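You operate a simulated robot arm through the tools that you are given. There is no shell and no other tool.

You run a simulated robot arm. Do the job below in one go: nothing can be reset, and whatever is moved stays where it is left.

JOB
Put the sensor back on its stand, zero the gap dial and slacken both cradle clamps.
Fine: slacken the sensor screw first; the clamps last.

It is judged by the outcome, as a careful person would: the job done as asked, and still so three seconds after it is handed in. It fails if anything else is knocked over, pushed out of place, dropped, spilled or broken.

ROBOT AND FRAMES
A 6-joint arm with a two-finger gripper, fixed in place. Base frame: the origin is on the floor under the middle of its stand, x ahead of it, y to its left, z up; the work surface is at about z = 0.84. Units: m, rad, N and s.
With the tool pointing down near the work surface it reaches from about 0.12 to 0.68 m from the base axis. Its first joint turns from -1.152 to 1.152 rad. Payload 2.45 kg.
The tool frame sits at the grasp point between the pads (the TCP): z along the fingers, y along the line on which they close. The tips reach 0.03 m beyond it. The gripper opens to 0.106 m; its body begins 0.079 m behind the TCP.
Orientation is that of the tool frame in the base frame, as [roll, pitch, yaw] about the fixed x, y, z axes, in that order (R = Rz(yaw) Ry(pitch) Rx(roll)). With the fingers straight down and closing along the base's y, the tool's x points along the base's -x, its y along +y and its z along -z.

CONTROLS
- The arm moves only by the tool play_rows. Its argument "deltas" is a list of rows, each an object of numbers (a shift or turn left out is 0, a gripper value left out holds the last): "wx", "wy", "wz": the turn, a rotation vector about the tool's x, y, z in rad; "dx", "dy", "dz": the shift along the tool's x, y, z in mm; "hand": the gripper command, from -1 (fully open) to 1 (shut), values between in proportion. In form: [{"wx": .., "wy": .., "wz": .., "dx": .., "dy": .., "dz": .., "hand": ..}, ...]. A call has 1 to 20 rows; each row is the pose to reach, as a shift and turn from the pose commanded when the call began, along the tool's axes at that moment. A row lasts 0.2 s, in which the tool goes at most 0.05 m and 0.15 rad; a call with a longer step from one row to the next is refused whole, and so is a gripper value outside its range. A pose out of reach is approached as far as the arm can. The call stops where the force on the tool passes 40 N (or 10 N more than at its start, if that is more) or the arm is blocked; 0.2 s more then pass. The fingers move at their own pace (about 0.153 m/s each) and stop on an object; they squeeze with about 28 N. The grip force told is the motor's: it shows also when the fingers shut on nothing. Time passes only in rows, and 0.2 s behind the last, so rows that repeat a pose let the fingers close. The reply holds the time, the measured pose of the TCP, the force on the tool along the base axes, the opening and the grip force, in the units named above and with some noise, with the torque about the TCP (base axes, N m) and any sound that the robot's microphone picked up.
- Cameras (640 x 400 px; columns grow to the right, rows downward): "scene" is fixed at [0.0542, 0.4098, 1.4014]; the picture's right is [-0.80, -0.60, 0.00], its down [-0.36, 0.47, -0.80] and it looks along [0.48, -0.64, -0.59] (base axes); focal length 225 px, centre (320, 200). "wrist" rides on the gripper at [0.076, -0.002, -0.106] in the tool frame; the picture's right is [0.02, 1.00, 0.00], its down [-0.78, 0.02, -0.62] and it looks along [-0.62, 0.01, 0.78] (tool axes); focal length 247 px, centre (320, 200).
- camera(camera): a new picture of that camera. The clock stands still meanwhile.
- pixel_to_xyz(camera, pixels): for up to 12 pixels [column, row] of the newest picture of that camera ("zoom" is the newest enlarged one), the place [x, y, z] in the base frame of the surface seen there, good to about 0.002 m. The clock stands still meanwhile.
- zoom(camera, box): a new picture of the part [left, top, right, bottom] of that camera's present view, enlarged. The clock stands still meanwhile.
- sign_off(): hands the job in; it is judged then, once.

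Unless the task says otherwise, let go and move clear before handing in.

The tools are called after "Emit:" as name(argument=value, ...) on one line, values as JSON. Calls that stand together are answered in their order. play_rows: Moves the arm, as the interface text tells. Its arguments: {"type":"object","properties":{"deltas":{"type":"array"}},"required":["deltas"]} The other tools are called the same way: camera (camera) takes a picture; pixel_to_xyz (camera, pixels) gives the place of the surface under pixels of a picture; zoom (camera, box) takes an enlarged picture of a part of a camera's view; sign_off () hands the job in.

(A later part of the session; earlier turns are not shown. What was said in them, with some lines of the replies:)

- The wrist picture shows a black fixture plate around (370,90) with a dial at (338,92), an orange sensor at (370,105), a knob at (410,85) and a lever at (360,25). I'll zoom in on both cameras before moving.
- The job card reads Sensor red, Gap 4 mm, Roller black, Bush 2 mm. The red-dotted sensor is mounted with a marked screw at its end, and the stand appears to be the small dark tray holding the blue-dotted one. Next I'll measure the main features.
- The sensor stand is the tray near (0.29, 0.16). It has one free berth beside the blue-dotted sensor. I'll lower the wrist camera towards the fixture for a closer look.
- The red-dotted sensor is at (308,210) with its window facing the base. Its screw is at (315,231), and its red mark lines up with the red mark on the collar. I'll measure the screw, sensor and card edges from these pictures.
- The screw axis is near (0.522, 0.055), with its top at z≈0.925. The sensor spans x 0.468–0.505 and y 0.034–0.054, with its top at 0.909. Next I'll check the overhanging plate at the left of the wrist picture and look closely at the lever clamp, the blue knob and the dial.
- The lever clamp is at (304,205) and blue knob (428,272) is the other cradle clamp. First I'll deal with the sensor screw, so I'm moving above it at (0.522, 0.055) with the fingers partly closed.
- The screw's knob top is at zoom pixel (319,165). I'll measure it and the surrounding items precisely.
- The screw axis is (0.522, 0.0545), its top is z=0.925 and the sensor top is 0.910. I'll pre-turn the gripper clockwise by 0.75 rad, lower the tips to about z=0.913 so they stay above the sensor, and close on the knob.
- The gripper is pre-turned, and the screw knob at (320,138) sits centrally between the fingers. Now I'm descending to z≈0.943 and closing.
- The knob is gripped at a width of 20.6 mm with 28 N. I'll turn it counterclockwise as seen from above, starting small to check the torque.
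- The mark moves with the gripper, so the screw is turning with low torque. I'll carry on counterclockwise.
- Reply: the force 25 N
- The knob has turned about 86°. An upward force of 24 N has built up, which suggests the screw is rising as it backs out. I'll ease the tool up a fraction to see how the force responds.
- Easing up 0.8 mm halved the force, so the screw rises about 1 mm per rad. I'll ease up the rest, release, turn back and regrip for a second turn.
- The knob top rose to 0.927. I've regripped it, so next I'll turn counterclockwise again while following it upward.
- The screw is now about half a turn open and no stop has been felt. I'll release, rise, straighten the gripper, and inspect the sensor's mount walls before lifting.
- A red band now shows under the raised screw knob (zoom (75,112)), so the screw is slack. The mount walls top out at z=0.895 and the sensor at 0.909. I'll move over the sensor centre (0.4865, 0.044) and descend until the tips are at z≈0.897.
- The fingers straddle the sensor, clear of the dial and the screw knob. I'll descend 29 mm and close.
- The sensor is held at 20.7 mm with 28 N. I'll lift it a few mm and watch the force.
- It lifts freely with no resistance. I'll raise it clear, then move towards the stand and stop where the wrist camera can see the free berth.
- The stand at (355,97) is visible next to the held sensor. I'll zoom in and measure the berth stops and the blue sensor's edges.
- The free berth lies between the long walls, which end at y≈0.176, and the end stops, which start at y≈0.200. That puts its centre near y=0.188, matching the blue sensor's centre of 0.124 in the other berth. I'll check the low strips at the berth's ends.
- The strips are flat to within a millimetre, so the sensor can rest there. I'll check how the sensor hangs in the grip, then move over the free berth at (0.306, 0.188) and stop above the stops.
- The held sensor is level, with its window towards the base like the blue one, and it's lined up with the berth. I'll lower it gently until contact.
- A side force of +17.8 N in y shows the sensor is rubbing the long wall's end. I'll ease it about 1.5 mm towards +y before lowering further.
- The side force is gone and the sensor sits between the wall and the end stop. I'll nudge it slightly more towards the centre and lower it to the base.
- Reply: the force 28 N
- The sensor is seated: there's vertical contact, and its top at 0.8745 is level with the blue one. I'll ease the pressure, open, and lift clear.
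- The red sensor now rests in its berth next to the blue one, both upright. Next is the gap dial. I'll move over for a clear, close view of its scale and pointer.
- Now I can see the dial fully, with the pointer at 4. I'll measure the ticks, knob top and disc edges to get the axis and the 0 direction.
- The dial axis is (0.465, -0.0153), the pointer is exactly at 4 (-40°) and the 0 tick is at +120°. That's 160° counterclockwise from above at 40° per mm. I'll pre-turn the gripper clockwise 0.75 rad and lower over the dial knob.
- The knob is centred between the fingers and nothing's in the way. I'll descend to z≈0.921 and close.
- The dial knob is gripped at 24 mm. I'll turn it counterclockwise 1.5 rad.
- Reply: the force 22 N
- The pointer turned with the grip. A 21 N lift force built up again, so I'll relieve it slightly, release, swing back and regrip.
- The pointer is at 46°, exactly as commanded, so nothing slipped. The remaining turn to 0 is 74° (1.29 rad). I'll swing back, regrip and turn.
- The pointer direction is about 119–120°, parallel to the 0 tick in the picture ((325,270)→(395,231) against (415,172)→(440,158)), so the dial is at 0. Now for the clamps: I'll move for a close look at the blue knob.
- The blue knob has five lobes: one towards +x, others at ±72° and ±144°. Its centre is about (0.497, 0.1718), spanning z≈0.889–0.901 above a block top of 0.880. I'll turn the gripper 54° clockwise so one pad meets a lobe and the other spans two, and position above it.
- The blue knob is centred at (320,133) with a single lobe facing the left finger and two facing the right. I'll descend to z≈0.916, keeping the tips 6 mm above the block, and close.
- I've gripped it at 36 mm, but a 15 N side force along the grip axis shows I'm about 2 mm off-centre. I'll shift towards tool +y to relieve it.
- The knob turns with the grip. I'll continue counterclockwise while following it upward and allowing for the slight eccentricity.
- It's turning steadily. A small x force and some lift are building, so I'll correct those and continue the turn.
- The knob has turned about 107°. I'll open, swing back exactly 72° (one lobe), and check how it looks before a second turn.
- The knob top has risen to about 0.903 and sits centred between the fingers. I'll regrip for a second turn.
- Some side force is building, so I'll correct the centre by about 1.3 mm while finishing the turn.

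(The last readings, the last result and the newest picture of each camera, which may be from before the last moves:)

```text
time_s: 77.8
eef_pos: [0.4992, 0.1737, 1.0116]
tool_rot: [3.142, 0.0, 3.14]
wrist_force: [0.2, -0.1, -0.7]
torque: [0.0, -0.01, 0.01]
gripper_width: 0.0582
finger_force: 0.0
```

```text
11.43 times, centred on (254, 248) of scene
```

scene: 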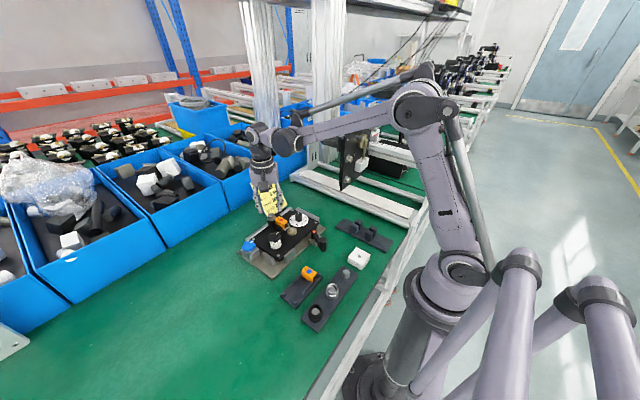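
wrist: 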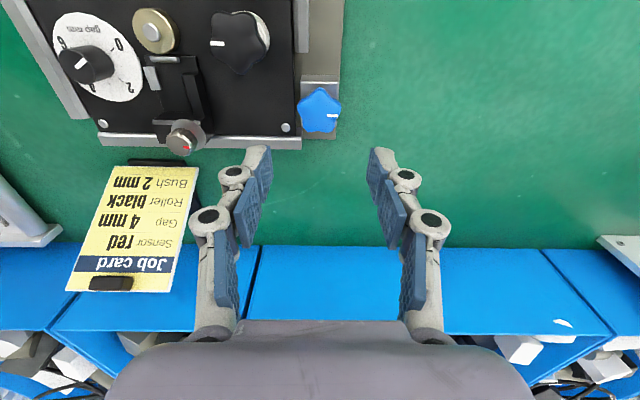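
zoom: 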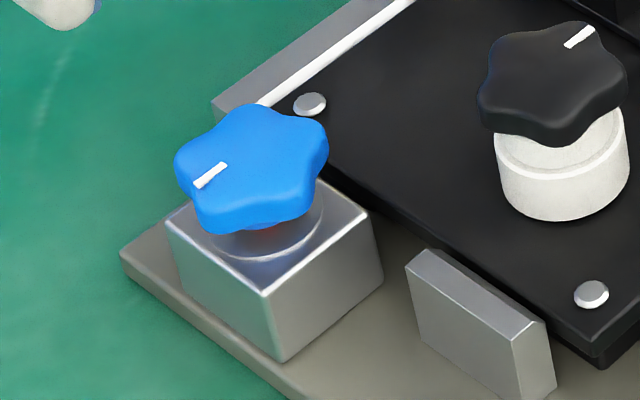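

The blue knob came up against its open stop near half a turn (torque −0.89 N m), and a red band shows beneath it at zoom (270,228), so that clamp is slack. Next I'll look closely at the lever clamp.

Emit:
play_rows(deltas=[{"dx": 25, "dy": -30, "hand": 0}, {"dx": 50, "dy": -62}, {"dx": 75, "dy": -94}, {"dx": 102, "dy": -126}, {"dx": 129, "dy": -159, "dz": 10}, {"dx": 129, "dy": -159, "dz": 20}, {"dx": 129, "dy": -159, "dz": 20}])

Emit:
camera(camera="wrist")

Emit:
zoom(camera="wrist", box=[240, 30, 400, 150])

Emit:
zoom(camera="scene", box=[295, 215, 340, 255])

```text
time_s: 79.4
eef_pos: [0.3696, 0.0115, 0.9909]
tool_rot: [-3.142, 0.002, -3.14]
wrist_force: [0.0, -0.1, 0.8]
torque: [-0.01, 0.04, 0.02]
gripper_width: 0.053
finger_force: 0.1
```

```text
taken
```

wrist: 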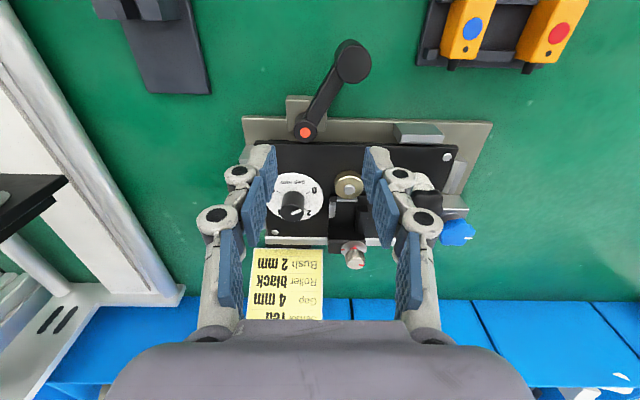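

```text
3.33 times, centred on (320, 90) of wrist
```

zoom: 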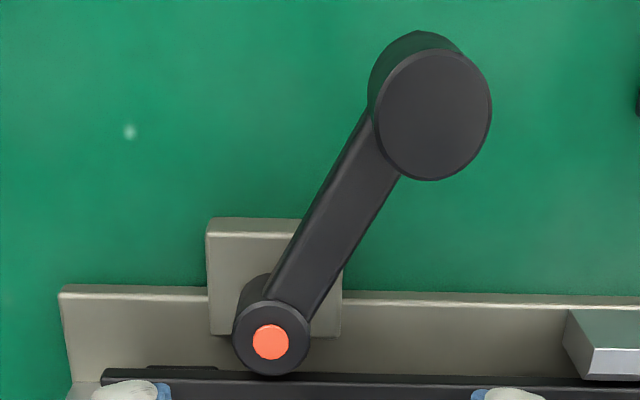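

```text
10.00 times, centred on (318, 235) of scene
```

zoom: 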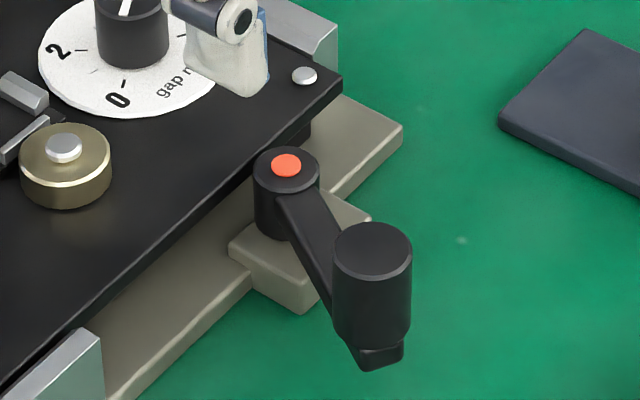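

Emit:
play_rows(deltas=[{"dx": 30, "dy": -15, "dz": 5, "hand": 0}, {"dx": 60, "dy": -30, "dz": 15}, {"dx": 75, "dy": -30, "dz": 30}, {"dx": 75, "dy": -30, "dz": 30}])

Emit:
camera(camera="wrist")

Emit:
zoom(camera="wrist", box=[275, 130, 415, 230])

```text
time_s: 80.4
eef_pos: [0.2946, -0.0186, 0.9612]
tool_rot: [-3.142, 0.0, -3.139]
wrist_force: [0.0, -0.3, 0.7]
torque: [-0.02, -0.02, -0.03]
gripper_width: 0.0531
finger_force: 0.1
```

```text
taken
```

wrist: 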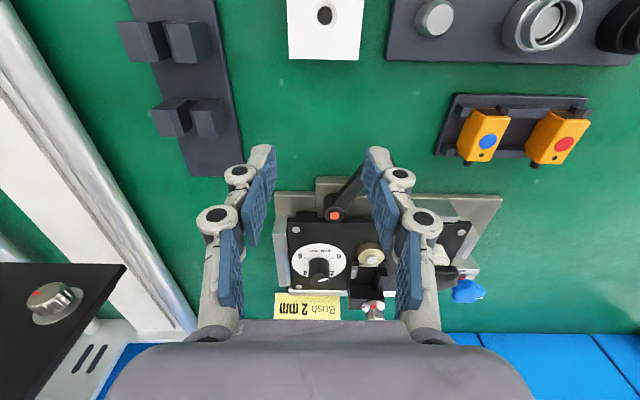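

```text
4.00 times, centred on (345, 180) of wrist
```

zoom: 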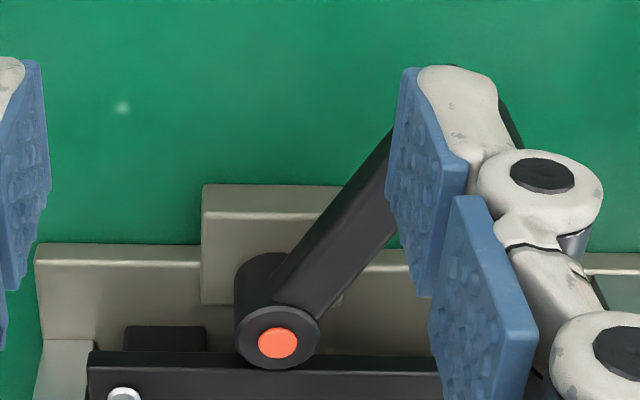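

Emit:
pixel_to_xyz(camera="zoom", pixels=[[165, 332], [130, 332], [203, 332], [165, 345], [110, 310], [220, 250], [220, 320], [278, 343], [250, 285], [330, 235], [380, 160], [280, 365]])

Emit:
pixel_to_xyz(camera="scene", pixels=[[323, 239], [323, 245], [322, 250], [315, 225], [315, 232], [319, 240], [316, 227], [324, 236]])

Emit:
camera(camera="scene")

Emit:
zoom(camera="scene", box=[298, 222, 338, 257])

```text
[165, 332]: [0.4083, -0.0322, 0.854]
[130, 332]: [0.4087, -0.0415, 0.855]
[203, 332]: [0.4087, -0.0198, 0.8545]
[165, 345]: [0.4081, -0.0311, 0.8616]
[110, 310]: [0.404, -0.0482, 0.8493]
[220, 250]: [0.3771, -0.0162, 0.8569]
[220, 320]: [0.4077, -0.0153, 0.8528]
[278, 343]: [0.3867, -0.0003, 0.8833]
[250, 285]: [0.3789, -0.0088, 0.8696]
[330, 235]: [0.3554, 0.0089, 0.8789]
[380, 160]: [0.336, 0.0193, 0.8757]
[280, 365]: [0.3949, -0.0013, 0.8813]
```

```text
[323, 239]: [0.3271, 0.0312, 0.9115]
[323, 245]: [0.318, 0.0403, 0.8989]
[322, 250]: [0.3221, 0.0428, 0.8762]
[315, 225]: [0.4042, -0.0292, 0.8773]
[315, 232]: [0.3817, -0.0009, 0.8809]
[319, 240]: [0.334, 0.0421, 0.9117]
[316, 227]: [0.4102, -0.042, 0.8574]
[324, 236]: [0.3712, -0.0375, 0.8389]
```

```text
taken
```

scene: 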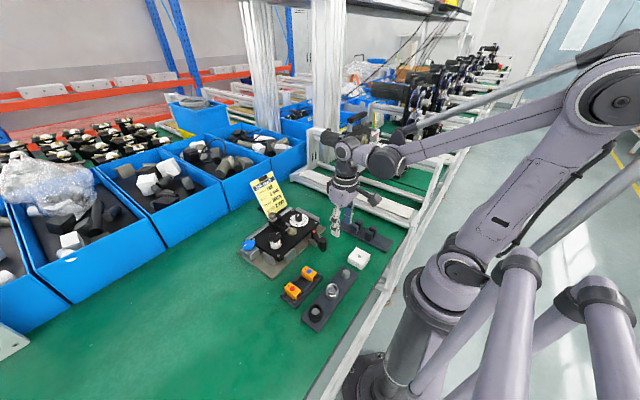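

```text
11.43 times, centred on (318, 240) of scene
```

zoom: 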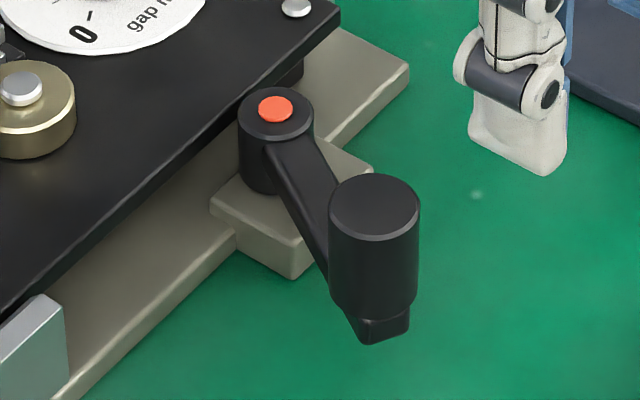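

The black block at (165,338) is just a foot under the plate, not part of the lever. I'll measure the lever handle accurately.

Emit:
pixel_to_xyz(camera="zoom", pixels=[[375, 208], [336, 208], [415, 208], [375, 180], [375, 234], [345, 190], [405, 190], [375, 280], [375, 325], [275, 110], [290, 190], [310, 220]])

Emit:
pixel_to_xyz(camera="zoom", pixels=[[380, 335], [365, 300], [275, 92], [242, 115], [308, 115], [275, 135], [310, 170], [270, 170], [340, 300], [405, 310], [240, 205], [340, 160]])

```text
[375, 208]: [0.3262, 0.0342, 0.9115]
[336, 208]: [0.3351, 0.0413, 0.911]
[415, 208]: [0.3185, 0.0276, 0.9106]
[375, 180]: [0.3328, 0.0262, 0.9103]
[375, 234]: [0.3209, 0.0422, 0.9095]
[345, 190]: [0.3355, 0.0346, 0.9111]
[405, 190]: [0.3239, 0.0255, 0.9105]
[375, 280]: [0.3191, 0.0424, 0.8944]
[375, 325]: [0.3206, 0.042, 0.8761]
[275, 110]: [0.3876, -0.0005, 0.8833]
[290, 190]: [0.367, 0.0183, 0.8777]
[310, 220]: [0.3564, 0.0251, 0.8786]
```

```text
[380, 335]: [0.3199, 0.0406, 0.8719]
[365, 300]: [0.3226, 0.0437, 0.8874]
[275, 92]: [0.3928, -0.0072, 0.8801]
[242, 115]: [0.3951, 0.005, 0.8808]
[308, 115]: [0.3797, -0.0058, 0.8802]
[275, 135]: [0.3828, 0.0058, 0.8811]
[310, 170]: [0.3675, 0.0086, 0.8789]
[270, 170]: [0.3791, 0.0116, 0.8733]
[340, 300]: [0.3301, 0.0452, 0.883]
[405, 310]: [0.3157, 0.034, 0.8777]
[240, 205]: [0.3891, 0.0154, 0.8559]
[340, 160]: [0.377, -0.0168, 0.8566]
```

The handle centre is (0.327, 0.034) with radius about 11 mm and z 0.88–0.911. The pivot is (0.3875, -0.0005), so the lever sits at 150° with a 70 mm arm. I'll align the gripper so it closes along the handle's tangent and position above it.

Emit:
play_rows(deltas=[{"dx": -8, "dy": 13, "dz": -15, "wz": 0.13, "hand": 0}, {"dx": -16, "dy": 26, "dz": -20, "wz": 0.26}, {"dx": -24, "dy": 40, "dz": -20, "wz": 0.39}, {"dx": -32.2, "dy": 52.9, "dz": -20, "wz": 0.52}, {"dx": -32.2, "dy": 52.9, "dz": -10, "wz": 0.52}, {"dx": -32.2, "dy": 52.9, "dz": -10, "wz": 0.52}])

Emit:
camera(camera="wrist")

Emit:
zoom(camera="scene", box=[275, 195, 355, 265])

```text
time_s: 81.8
eef_pos: [0.3272, 0.0372, 0.9726]
tool_rot: [-3.141, 0.0, 2.621]
wrist_force: [-0.1, 0.4, 0.2]
torque: [0.0, -0.01, 0.01]
gripper_width: 0.053
finger_force: 0.0
```

```text
taken
```

wrist: 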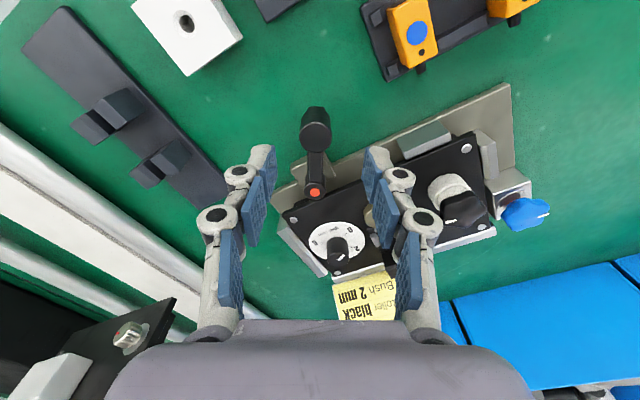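

```text
5.71 times, centred on (315, 230) of scene
```

zoom: 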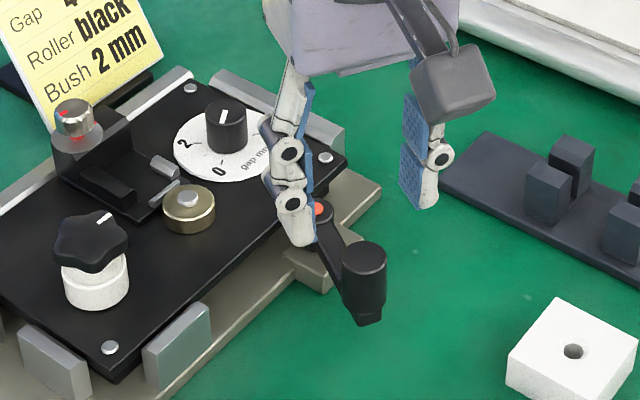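

The handle top is at (316,128), about 3 mm to the left of the finger midline. I'll correct that, descend to z≈0.920 and close on it.

Emit:
play_rows(deltas=[{"dx": -1.1, "dy": -2.7, "dz": 15, "hand": 0}, {"dx": -1.1, "dy": -2.7, "dz": 30}, {"dx": -1.1, "dy": -2.7, "dz": 45}, {"dx": -1.1, "dy": -2.7, "dz": 52}, {"dx": -1.1, "dy": -2.7, "dz": 52}, {"dx": -1.1, "dy": -2.7, "dz": 52, "hand": 0.2}, {"dx": -1.1, "dy": -2.7, "dz": 52, "hand": 0.4}, {"dx": -1.1, "dy": -2.7, "dz": 52, "hand": 0.6}, {"dx": -1.1, "dy": -2.7, "dz": 52, "hand": 0.7}])

Emit:
camera(camera="wrist")

```text
time_s: 83.8
eef_pos: [0.3275, 0.0337, 0.9191]
tool_rot: [3.141, -0.001, 2.621]
wrist_force: [-1.7, -4.4, -2.1]
torque: [-0.12, 0.0, -0.15]
gripper_width: 0.0226
finger_force: 44.5
```

```text
taken
```

wrist: 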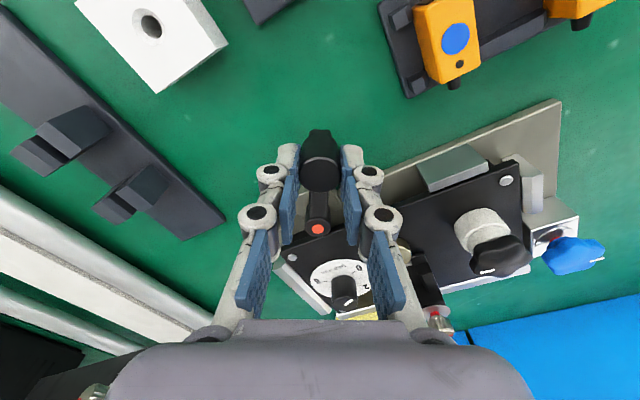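

The handle is gripped at 22.6 mm. I'll test a small counterclockwise arc about the pivot and watch the force.

Emit:
play_rows(deltas=[{"wz": -0.02, "dx": -0.01, "dy": -1.4, "hand": 0.8}, {"wz": -0.04, "dx": -0.06, "dy": -2.8}, {"wz": -0.06, "dx": -0.13, "dy": -4.2}])

Emit:
zoom(camera="scene", box=[295, 210, 345, 255])

```text
time_s: 84.6
eef_pos: [0.3256, 0.03, 0.9188]
tool_rot: [3.14, -0.001, 2.687]
wrist_force: [-1.8, -2.6, -5.7]
torque: [-0.11, -0.11, -0.17]
gripper_width: 0.0229
finger_force: 45.2
```

```text
8.89 times, centred on (320, 232) of scene
```

zoom: 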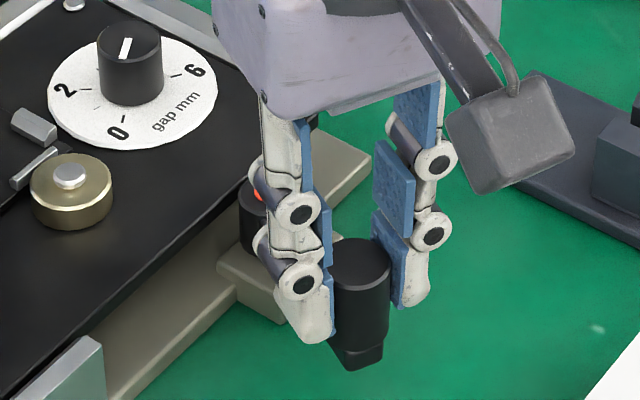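

It moves freely counterclockwise. To be sure this is the loosening side, I'll go back and gently test just past the starting position clockwise.

Emit:
play_rows(deltas=[{"wz": 0.03, "dx": 0.06, "dy": 2.1, "hand": 0.8}, {"wz": 0.06, "dx": 0, "dy": 4.2}, {"wz": 0.08, "dx": -0.05, "dy": 5.6}, {"wz": 0.1, "dx": -0.1, "dy": 7.0}])

```text
time_s: 85.6
eef_pos: [0.3273, 0.0337, 0.9189]
tool_rot: [-3.138, 0.002, 2.58]
wrist_force: [-3.9, -21.0, -29.7]
torque: [-0.33, 0.1, 0.0]
gripper_width: 0.0227
finger_force: 45.1
```

Clockwise is blocked at the starting position (21–30 N built up with no motion), so that's the tight end and counterclockwise slackens. I'll swing the lever counterclockwise along its arc.

Emit:
play_rows(deltas=[{"wz": -0.05, "dx": -0.09, "dy": -3.5, "hand": 0.8}, {"wz": -0.1, "dx": -0.35, "dy": -6.99}, {"wz": -0.2, "dx": -1.4, "dy": -13.91}, {"wz": -0.3, "dx": -3.13, "dy": -20.69}, {"wz": -0.4, "dx": -5.53, "dy": -27.26}, {"wz": -0.5, "dx": -8.57, "dy": -33.56}, {"wz": -0.6, "dx": -12.23, "dy": -39.52}])

Emit:
zoom(camera="scene", box=[290, 205, 350, 260])

```text
time_s: 87.2
eef_pos: [0.3174, -0.0052, 0.9199]
tool_rot: [-3.141, 0.001, -3.1]
wrist_force: [3.0, -0.8, 19.3]
torque: [0.15, 0.73, 0.01]
gripper_width: 0.0228
finger_force: 45.4
```

```text
7.27 times, centred on (320, 232) of scene
```

zoom: 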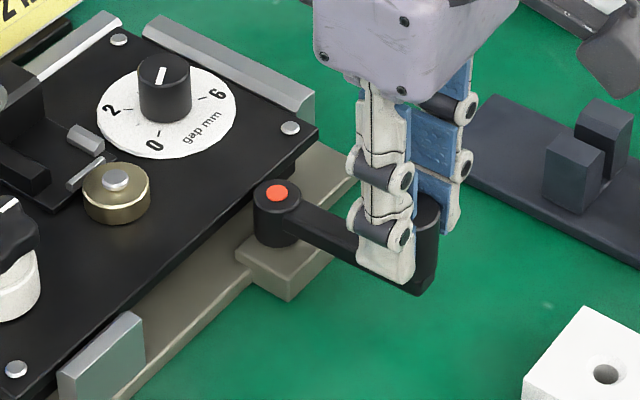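

Emit:
pixel_to_xyz(camera="zoom", pixels=[[278, 192], [270, 192], [265, 200], [290, 200], [425, 205], [430, 200], [340, 230]])

Emit:
play_rows(deltas=[{"dz": -0.6, "hand": 0.8}, {"dz": -1.2}])

```text
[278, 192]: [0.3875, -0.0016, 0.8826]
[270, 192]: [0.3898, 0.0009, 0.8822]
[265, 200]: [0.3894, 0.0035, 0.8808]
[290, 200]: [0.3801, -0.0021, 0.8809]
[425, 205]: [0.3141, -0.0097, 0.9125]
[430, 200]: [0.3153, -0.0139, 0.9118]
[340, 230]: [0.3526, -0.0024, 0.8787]
```

```text
time_s: 88.0
eef_pos: [0.3175, -0.0031, 0.9187]
tool_rot: [-3.139, 0.003, -3.101]
wrist_force: [2.6, -0.7, -5.9]
torque: [0.05, 0.35, -0.05]
gripper_width: 0.0228
finger_force: 44.9
stopped in row 2: the force on the tool passed its limit at 43 N (the readings are from after the stop); the commanded pose is now the measured one
```

The lever itself doesn't rise (hub and handle heights are unchanged), so I'll keep z constant and continue the counterclockwise arc.

Emit:
play_rows(deltas=[{"wz": -0.05, "dx": -0.09, "dy": -3.5, "hand": 0.8}, {"wz": -0.1, "dx": -0.35, "dy": -6.99}, {"wz": -0.2, "dx": -1.4, "dy": -13.91}, {"wz": -0.3, "dx": -3.13, "dy": -20.69}, {"wz": -0.4, "dx": -5.53, "dy": -27.26}])

Emit:
zoom(camera="scene", box=[290, 205, 350, 260])

```text
time_s: 89.2
eef_pos: [0.3239, -0.0311, 0.9202]
tool_rot: [-3.141, 0.001, -2.698]
wrist_force: [4.9, 3.0, -29.8]
torque: [-0.09, 0.32, 0.03]
gripper_width: 0.0228
finger_force: 44.9
```

```text
7.27 times, centred on (320, 232) of scene
```

zoom: 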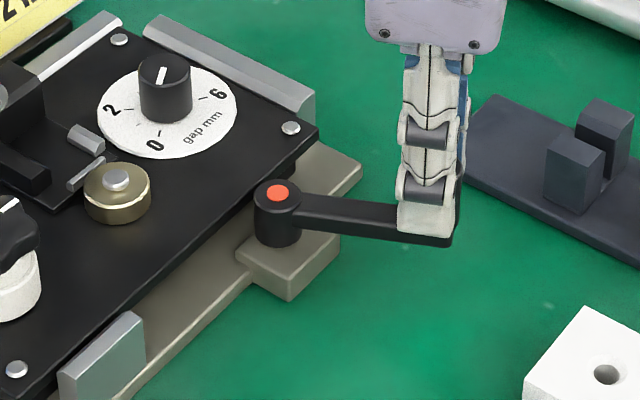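

The arc is proceeding and the lever is now near 205°, but a downward pull has built up. I'll lower slightly to relieve it.

Emit:
play_rows(deltas=[{"dz": 0.5, "hand": 0.8}, {"dz": 0.8}])

```text
time_s: 89.8
eef_pos: [0.325, -0.0304, 0.9207]
tool_rot: [-3.14, 0.0, -2.703]
wrist_force: [-1.4, 1.3, 5.7]
torque: [0.25, -0.57, 0.03]
gripper_width: 0.0229
finger_force: 44.9
```

Emit:
play_rows(deltas=[{"wz": -0.05, "dx": -0.09, "dy": -3.5, "hand": 0.8}, {"wz": -0.1, "dx": -0.35, "dy": -6.99}, {"wz": -0.2, "dx": -1.4, "dy": -13.91}, {"wz": -0.3, "dx": -3.13, "dy": -20.69}])

Emit:
zoom(camera="scene", box=[290, 205, 350, 260])

```text
time_s: 90.8
eef_pos: [0.3364, -0.0491, 0.9198]
tool_rot: [-3.139, 0.003, -2.4]
wrist_force: [6.3, 1.2, 28.2]
torque: [-0.19, 0.2, -0.25]
gripper_width: 0.0228
finger_force: 45.1
```

```text
7.27 times, centred on (320, 232) of scene
```

zoom: 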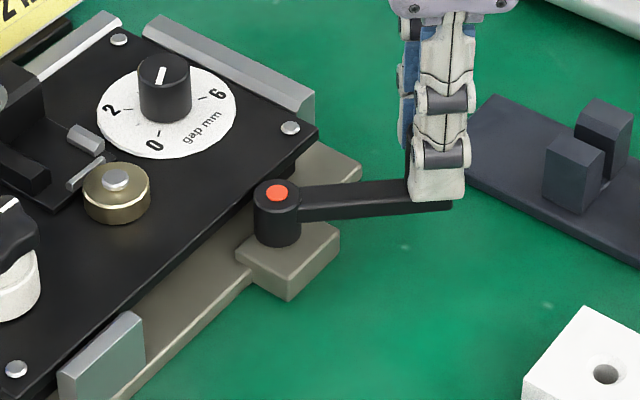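

The lever is near 223°, 73° from tight. I'll relieve the z load and continue towards 90° or its stop.

Emit:
play_rows(deltas=[{"dz": -0.4, "hand": 0.8}, {"dz": -0.5, "wz": -0.05, "dx": -0.09, "dy": -3.5}, {"dz": -0.5, "wz": -0.1, "dx": -0.35, "dy": -6.99}, {"dz": -0.5, "wz": -0.17, "dx": -1.0, "dy": -11.84}])

Emit:
zoom(camera="scene", box=[290, 205, 350, 260])

```text
time_s: 91.8
eef_pos: [0.3421, -0.0547, 0.9194]
tool_rot: [3.139, 0.0, -2.23]
wrist_force: [-1.6, 11.1, 14.5]
torque: [0.35, 0.03, -0.54]
gripper_width: 0.0227
finger_force: 45.2
```

```text
7.27 times, centred on (320, 232) of scene
```

zoom: 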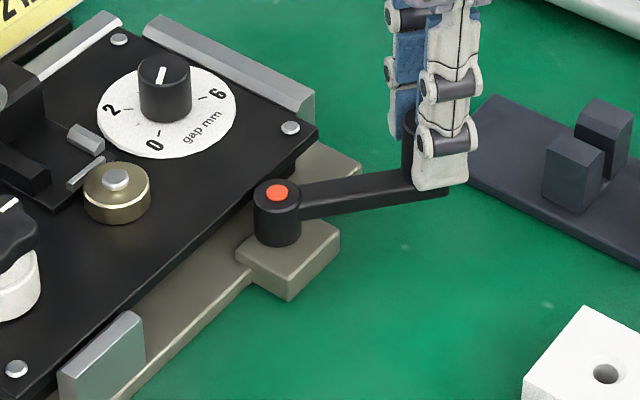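

Emit:
play_rows(deltas=[{"wz": -0.03, "dx": -0.05, "dy": -2.1, "dz": -0.3, "hand": 0.8}, {"wz": -0.06, "dx": -0.13, "dy": -4.2, "dz": -0.3}])

```text
time_s: 92.4
eef_pos: [0.3428, -0.0554, 0.919]
tool_rot: [3.129, 0.0, -2.167]
wrist_force: [-25.2, 27.7, -12.0]
torque: [0.33, 0.61, -0.39]
gripper_width: 0.0228
finger_force: 44.8
```

The lever is against its open stop at about 230°, 80° from tight. I'll back off the pressure, release and lift clear.

Emit:
play_rows(deltas=[{"wz": 0.03, "dx": -0.05, "dy": 2.1, "hand": 0.8}, {"wz": 0.07, "dx": -0.2, "dy": 4.9}])

Emit:
play_rows(deltas=[{"hand": 0.6}, {"hand": 0.3}, {"hand": 0}, {"hand": 0}, {"dz": -20, "hand": 0}, {"dz": -50}, {"dz": -90}, {"dz": -130}, {"dz": -130}])

Emit:
camera(camera="wrist")

Emit:
zoom(camera="scene", box=[225, 200, 385, 300])

```text
time_s: 93.0
eef_pos: [0.3418, -0.0558, 0.9205]
tool_rot: [3.135, 0.0, -2.243]
wrist_force: [-16.5, 16.2, -4.8]
torque: [0.92, 0.19, 0.06]
gripper_width: 0.0229
finger_force: 45.6
```

```text
time_s: 95.0
eef_pos: [0.3443, -0.0559, 1.0514]
tool_rot: [-3.141, 0.0, -2.241]
wrist_force: [-0.2, -0.8, 0.0]
torque: [0.01, -0.01, 0.0]
gripper_width: 0.053
finger_force: 0.0
```

```text
taken
```

wrist: 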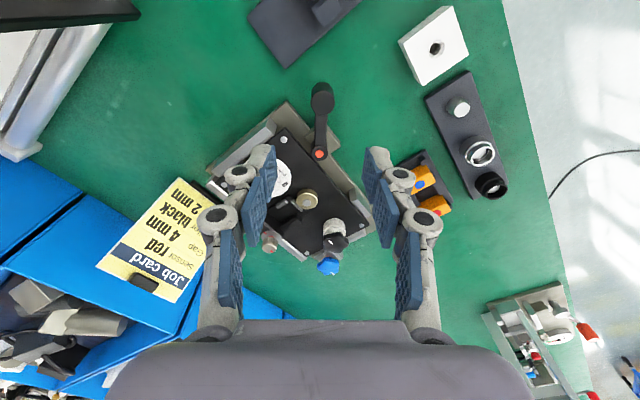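

```text
4.00 times, centred on (305, 250) of scene
```

zoom: 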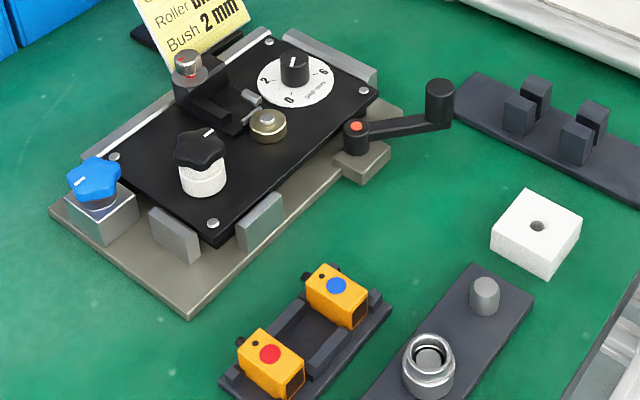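

The lever stays open. I'll straighten the gripper, move clear and check everything once more.

Emit:
play_rows(deltas=[{"wz": 0.14, "dz": -10}, {"wz": 0.28, "dz": -20}, {"wz": 0.42, "dz": -30}, {"wz": 0.56, "dz": -30}, {"wz": 0.7, "dz": -30}, {"wz": 0.84, "dz": -30}, {"wz": 0.9, "dz": -30}, {"wz": 0.9, "dz": -30}])

Emit:
play_rows(deltas=[{"dx": -10, "dy": 30}, {"dx": -20, "dy": 60}, {"dx": -25, "dy": 90}, {"dx": -25, "dy": 110}, {"dx": -25, "dy": 110}])

Emit:
camera(camera="wrist")

Emit:
zoom(camera="wrist", box=[200, 110, 400, 235])

Emit:
zoom(camera="scene", box=[235, 205, 335, 275])

```text
time_s: 96.8
eef_pos: [0.3434, -0.0558, 1.0798]
tool_rot: [-3.14, 0.001, 3.141]
wrist_force: [-0.4, -0.8, 0.7]
torque: [0.02, -0.03, -0.01]
gripper_width: 0.0532
finger_force: 0.1
```

```text
time_s: 98.0
eef_pos: [0.3699, 0.0532, 1.0812]
tool_rot: [-3.14, 0.001, 3.141]
wrist_force: [0.6, -0.2, 0.6]
torque: [0.04, -0.02, 0.01]
gripper_width: 0.053
finger_force: 0.0
```

```text
taken
```

wrist: 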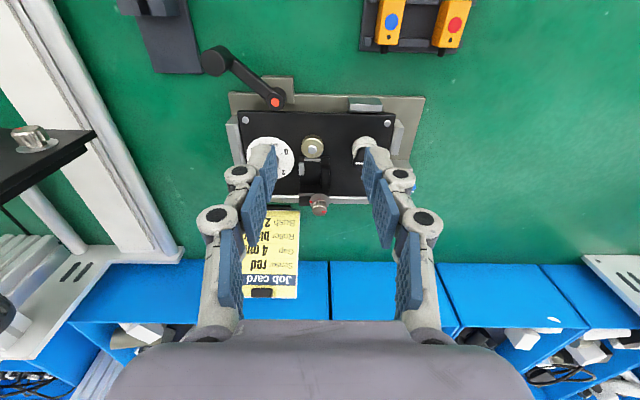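

```text
3.20 times, centred on (300, 172) of wrist
```

zoom: 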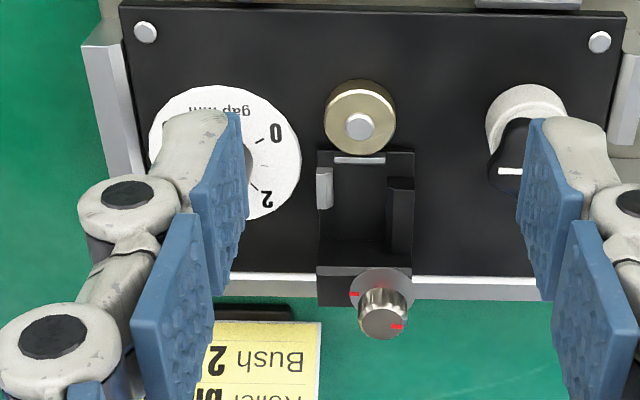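

```text
5.71 times, centred on (285, 240) of scene
```

zoom: 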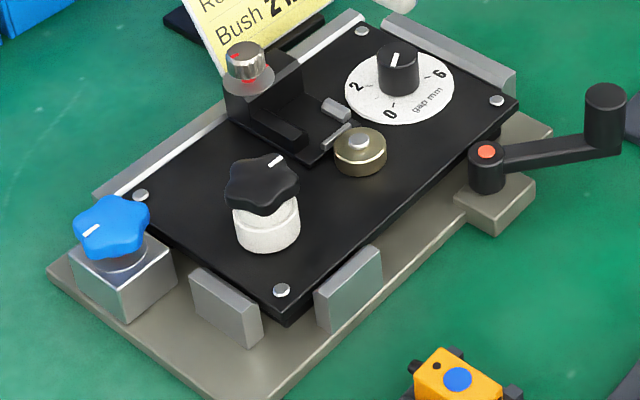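

The sensor screw, empty mount and plate look right. I'll move the arm further back for one unobstructed look at the dial, blue knob and sensors.

Emit:
play_rows(deltas=[{"dx": -35, "dy": 0, "hand": -0.5}, {"dx": -70, "dy": 5}, {"dx": -105, "dy": 10}, {"dx": -125, "dy": 15}, {"dx": -125, "dy": 15}])

Emit:
camera(camera="wrist")

Emit:
zoom(camera="wrist", box=[210, 30, 310, 110])

Emit:
zoom(camera="wrist", box=[340, 30, 460, 130])

Emit:
zoom(camera="scene", box=[235, 232, 275, 262])

Emit:
zoom(camera="scene", box=[270, 250, 340, 310])

```text
time_s: 99.2
eef_pos: [0.4931, 0.0688, 1.0798]
tool_rot: [-3.14, 0.003, 3.141]
wrist_force: [0.3, 0.5, 0.7]
torque: [0.02, -0.02, 0.0]
gripper_width: 0.0795
finger_force: 0.0
```

```text
taken
```

wrist: 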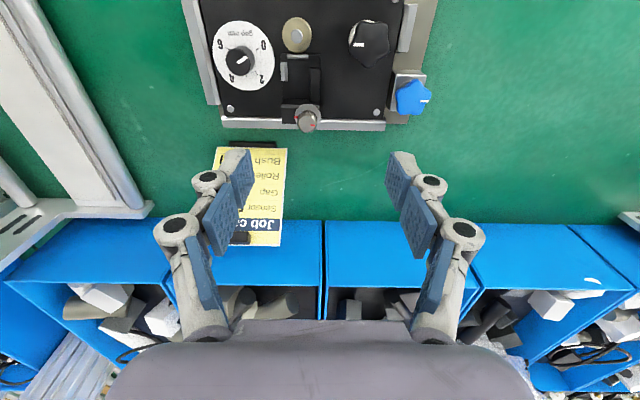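

```text
5.00 times, centred on (260, 70) of wrist
```

zoom: 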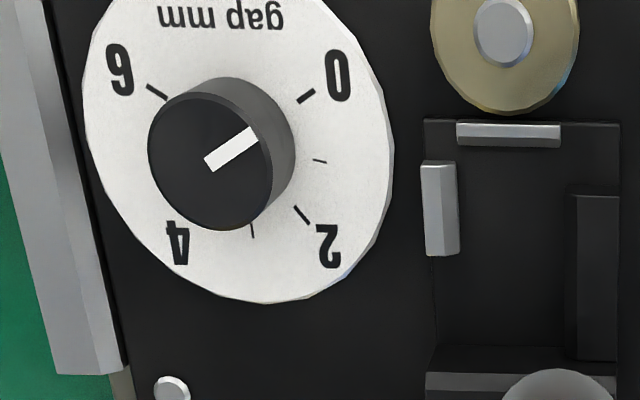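

```text
4.00 times, centred on (400, 80) of wrist
```

zoom: 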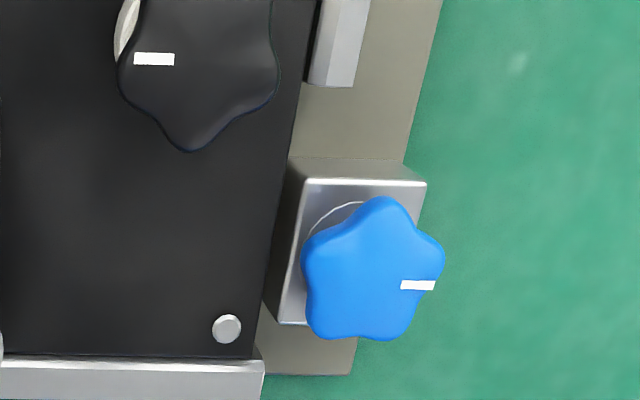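

```text
13.33 times, centred on (255, 247) of scene
```

zoom: 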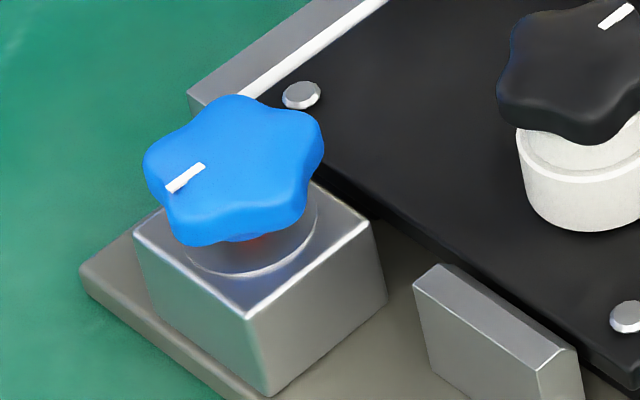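

```text
6.67 times, centred on (305, 280) of scene
```

zoom: 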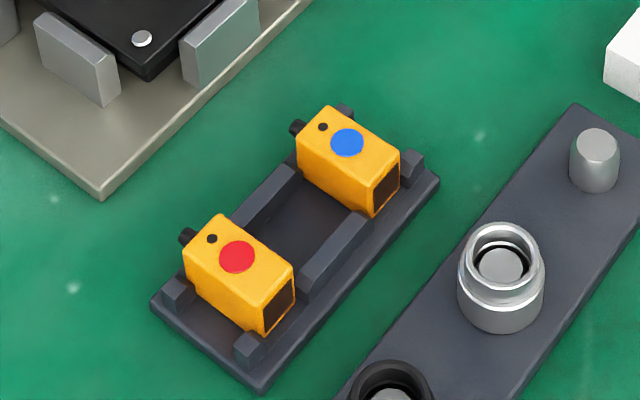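

The blue knob's mark has turned exactly 180° and the sensor sits squarely in its berth. One last numeric check of the dial pointer against the 0 tick.

Emit:
zoom(camera="wrist", box=[210, 30, 270, 90])

Emit:
zoom(camera="wrist", box=[210, 30, 310, 110])

Emit:
pixel_to_xyz(camera="zoom", pixels=[[211, 164], [252, 133], [215, 161], [248, 136], [297, 102], [315, 91], [150, 88], [166, 98], [150, 150], [272, 165], [205, 95], [215, 228]])

```text
6.67 times, centred on (240, 60) of wrist
```

zoom: 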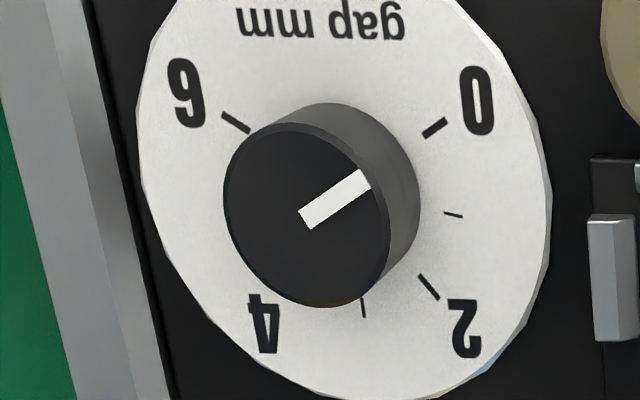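

```text
5.00 times, centred on (260, 70) of wrist
```

zoom: 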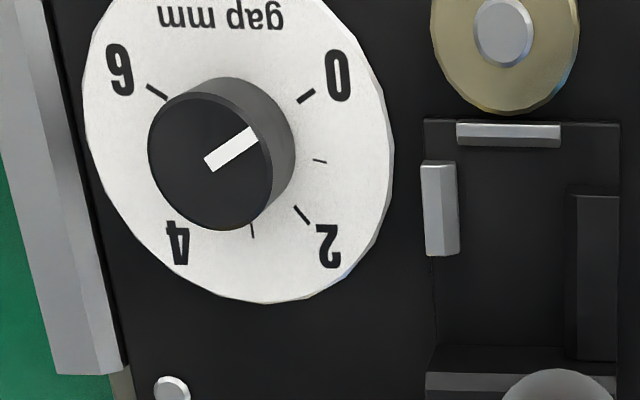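

```text
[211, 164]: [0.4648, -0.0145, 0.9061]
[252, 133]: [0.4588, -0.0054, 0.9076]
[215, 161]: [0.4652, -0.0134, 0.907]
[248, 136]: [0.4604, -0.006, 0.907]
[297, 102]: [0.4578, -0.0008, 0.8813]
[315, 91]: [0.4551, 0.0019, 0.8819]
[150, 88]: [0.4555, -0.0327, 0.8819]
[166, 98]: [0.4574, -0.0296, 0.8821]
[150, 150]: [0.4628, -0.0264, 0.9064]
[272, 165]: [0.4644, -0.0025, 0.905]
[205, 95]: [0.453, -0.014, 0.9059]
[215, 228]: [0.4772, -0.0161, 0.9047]
```

The pointer measures about 119–123° against the 0 tick at 120° and runs parallel to it in the picture, so the dial reads 0. The sensor is on its stand, its screw is slack, and both cradle clamps are at their open stops. The arm is clear, so I'm handing in.

Emit:
sign_off()

```text
The job is handed in.
```

The job is handed in, done in the order you asked for:

- **Sensor screw:** slackened first, by about half a turn. The red band under its knob now shows.
- **Sensor:** the red-dotted sensor is in the free berth of its stand, seated level with the blue-dotted one and facing the same way.
- **Gap dial:** turned from 4 to 0. The pointer lines up with the 0 tick to within about 3°, which is under 0.1 mm on the scale.
- **Cradle clamps:** slackened last, the blue knob by half a turn and the lever by about 80°. Both came up against their open stops.

While I was lowering the sensor it rubbed the side of its berth (about 18 N), so I moved it over before setting it down. I saw nothing else knocked over or moved, and the arm is clear of the work.
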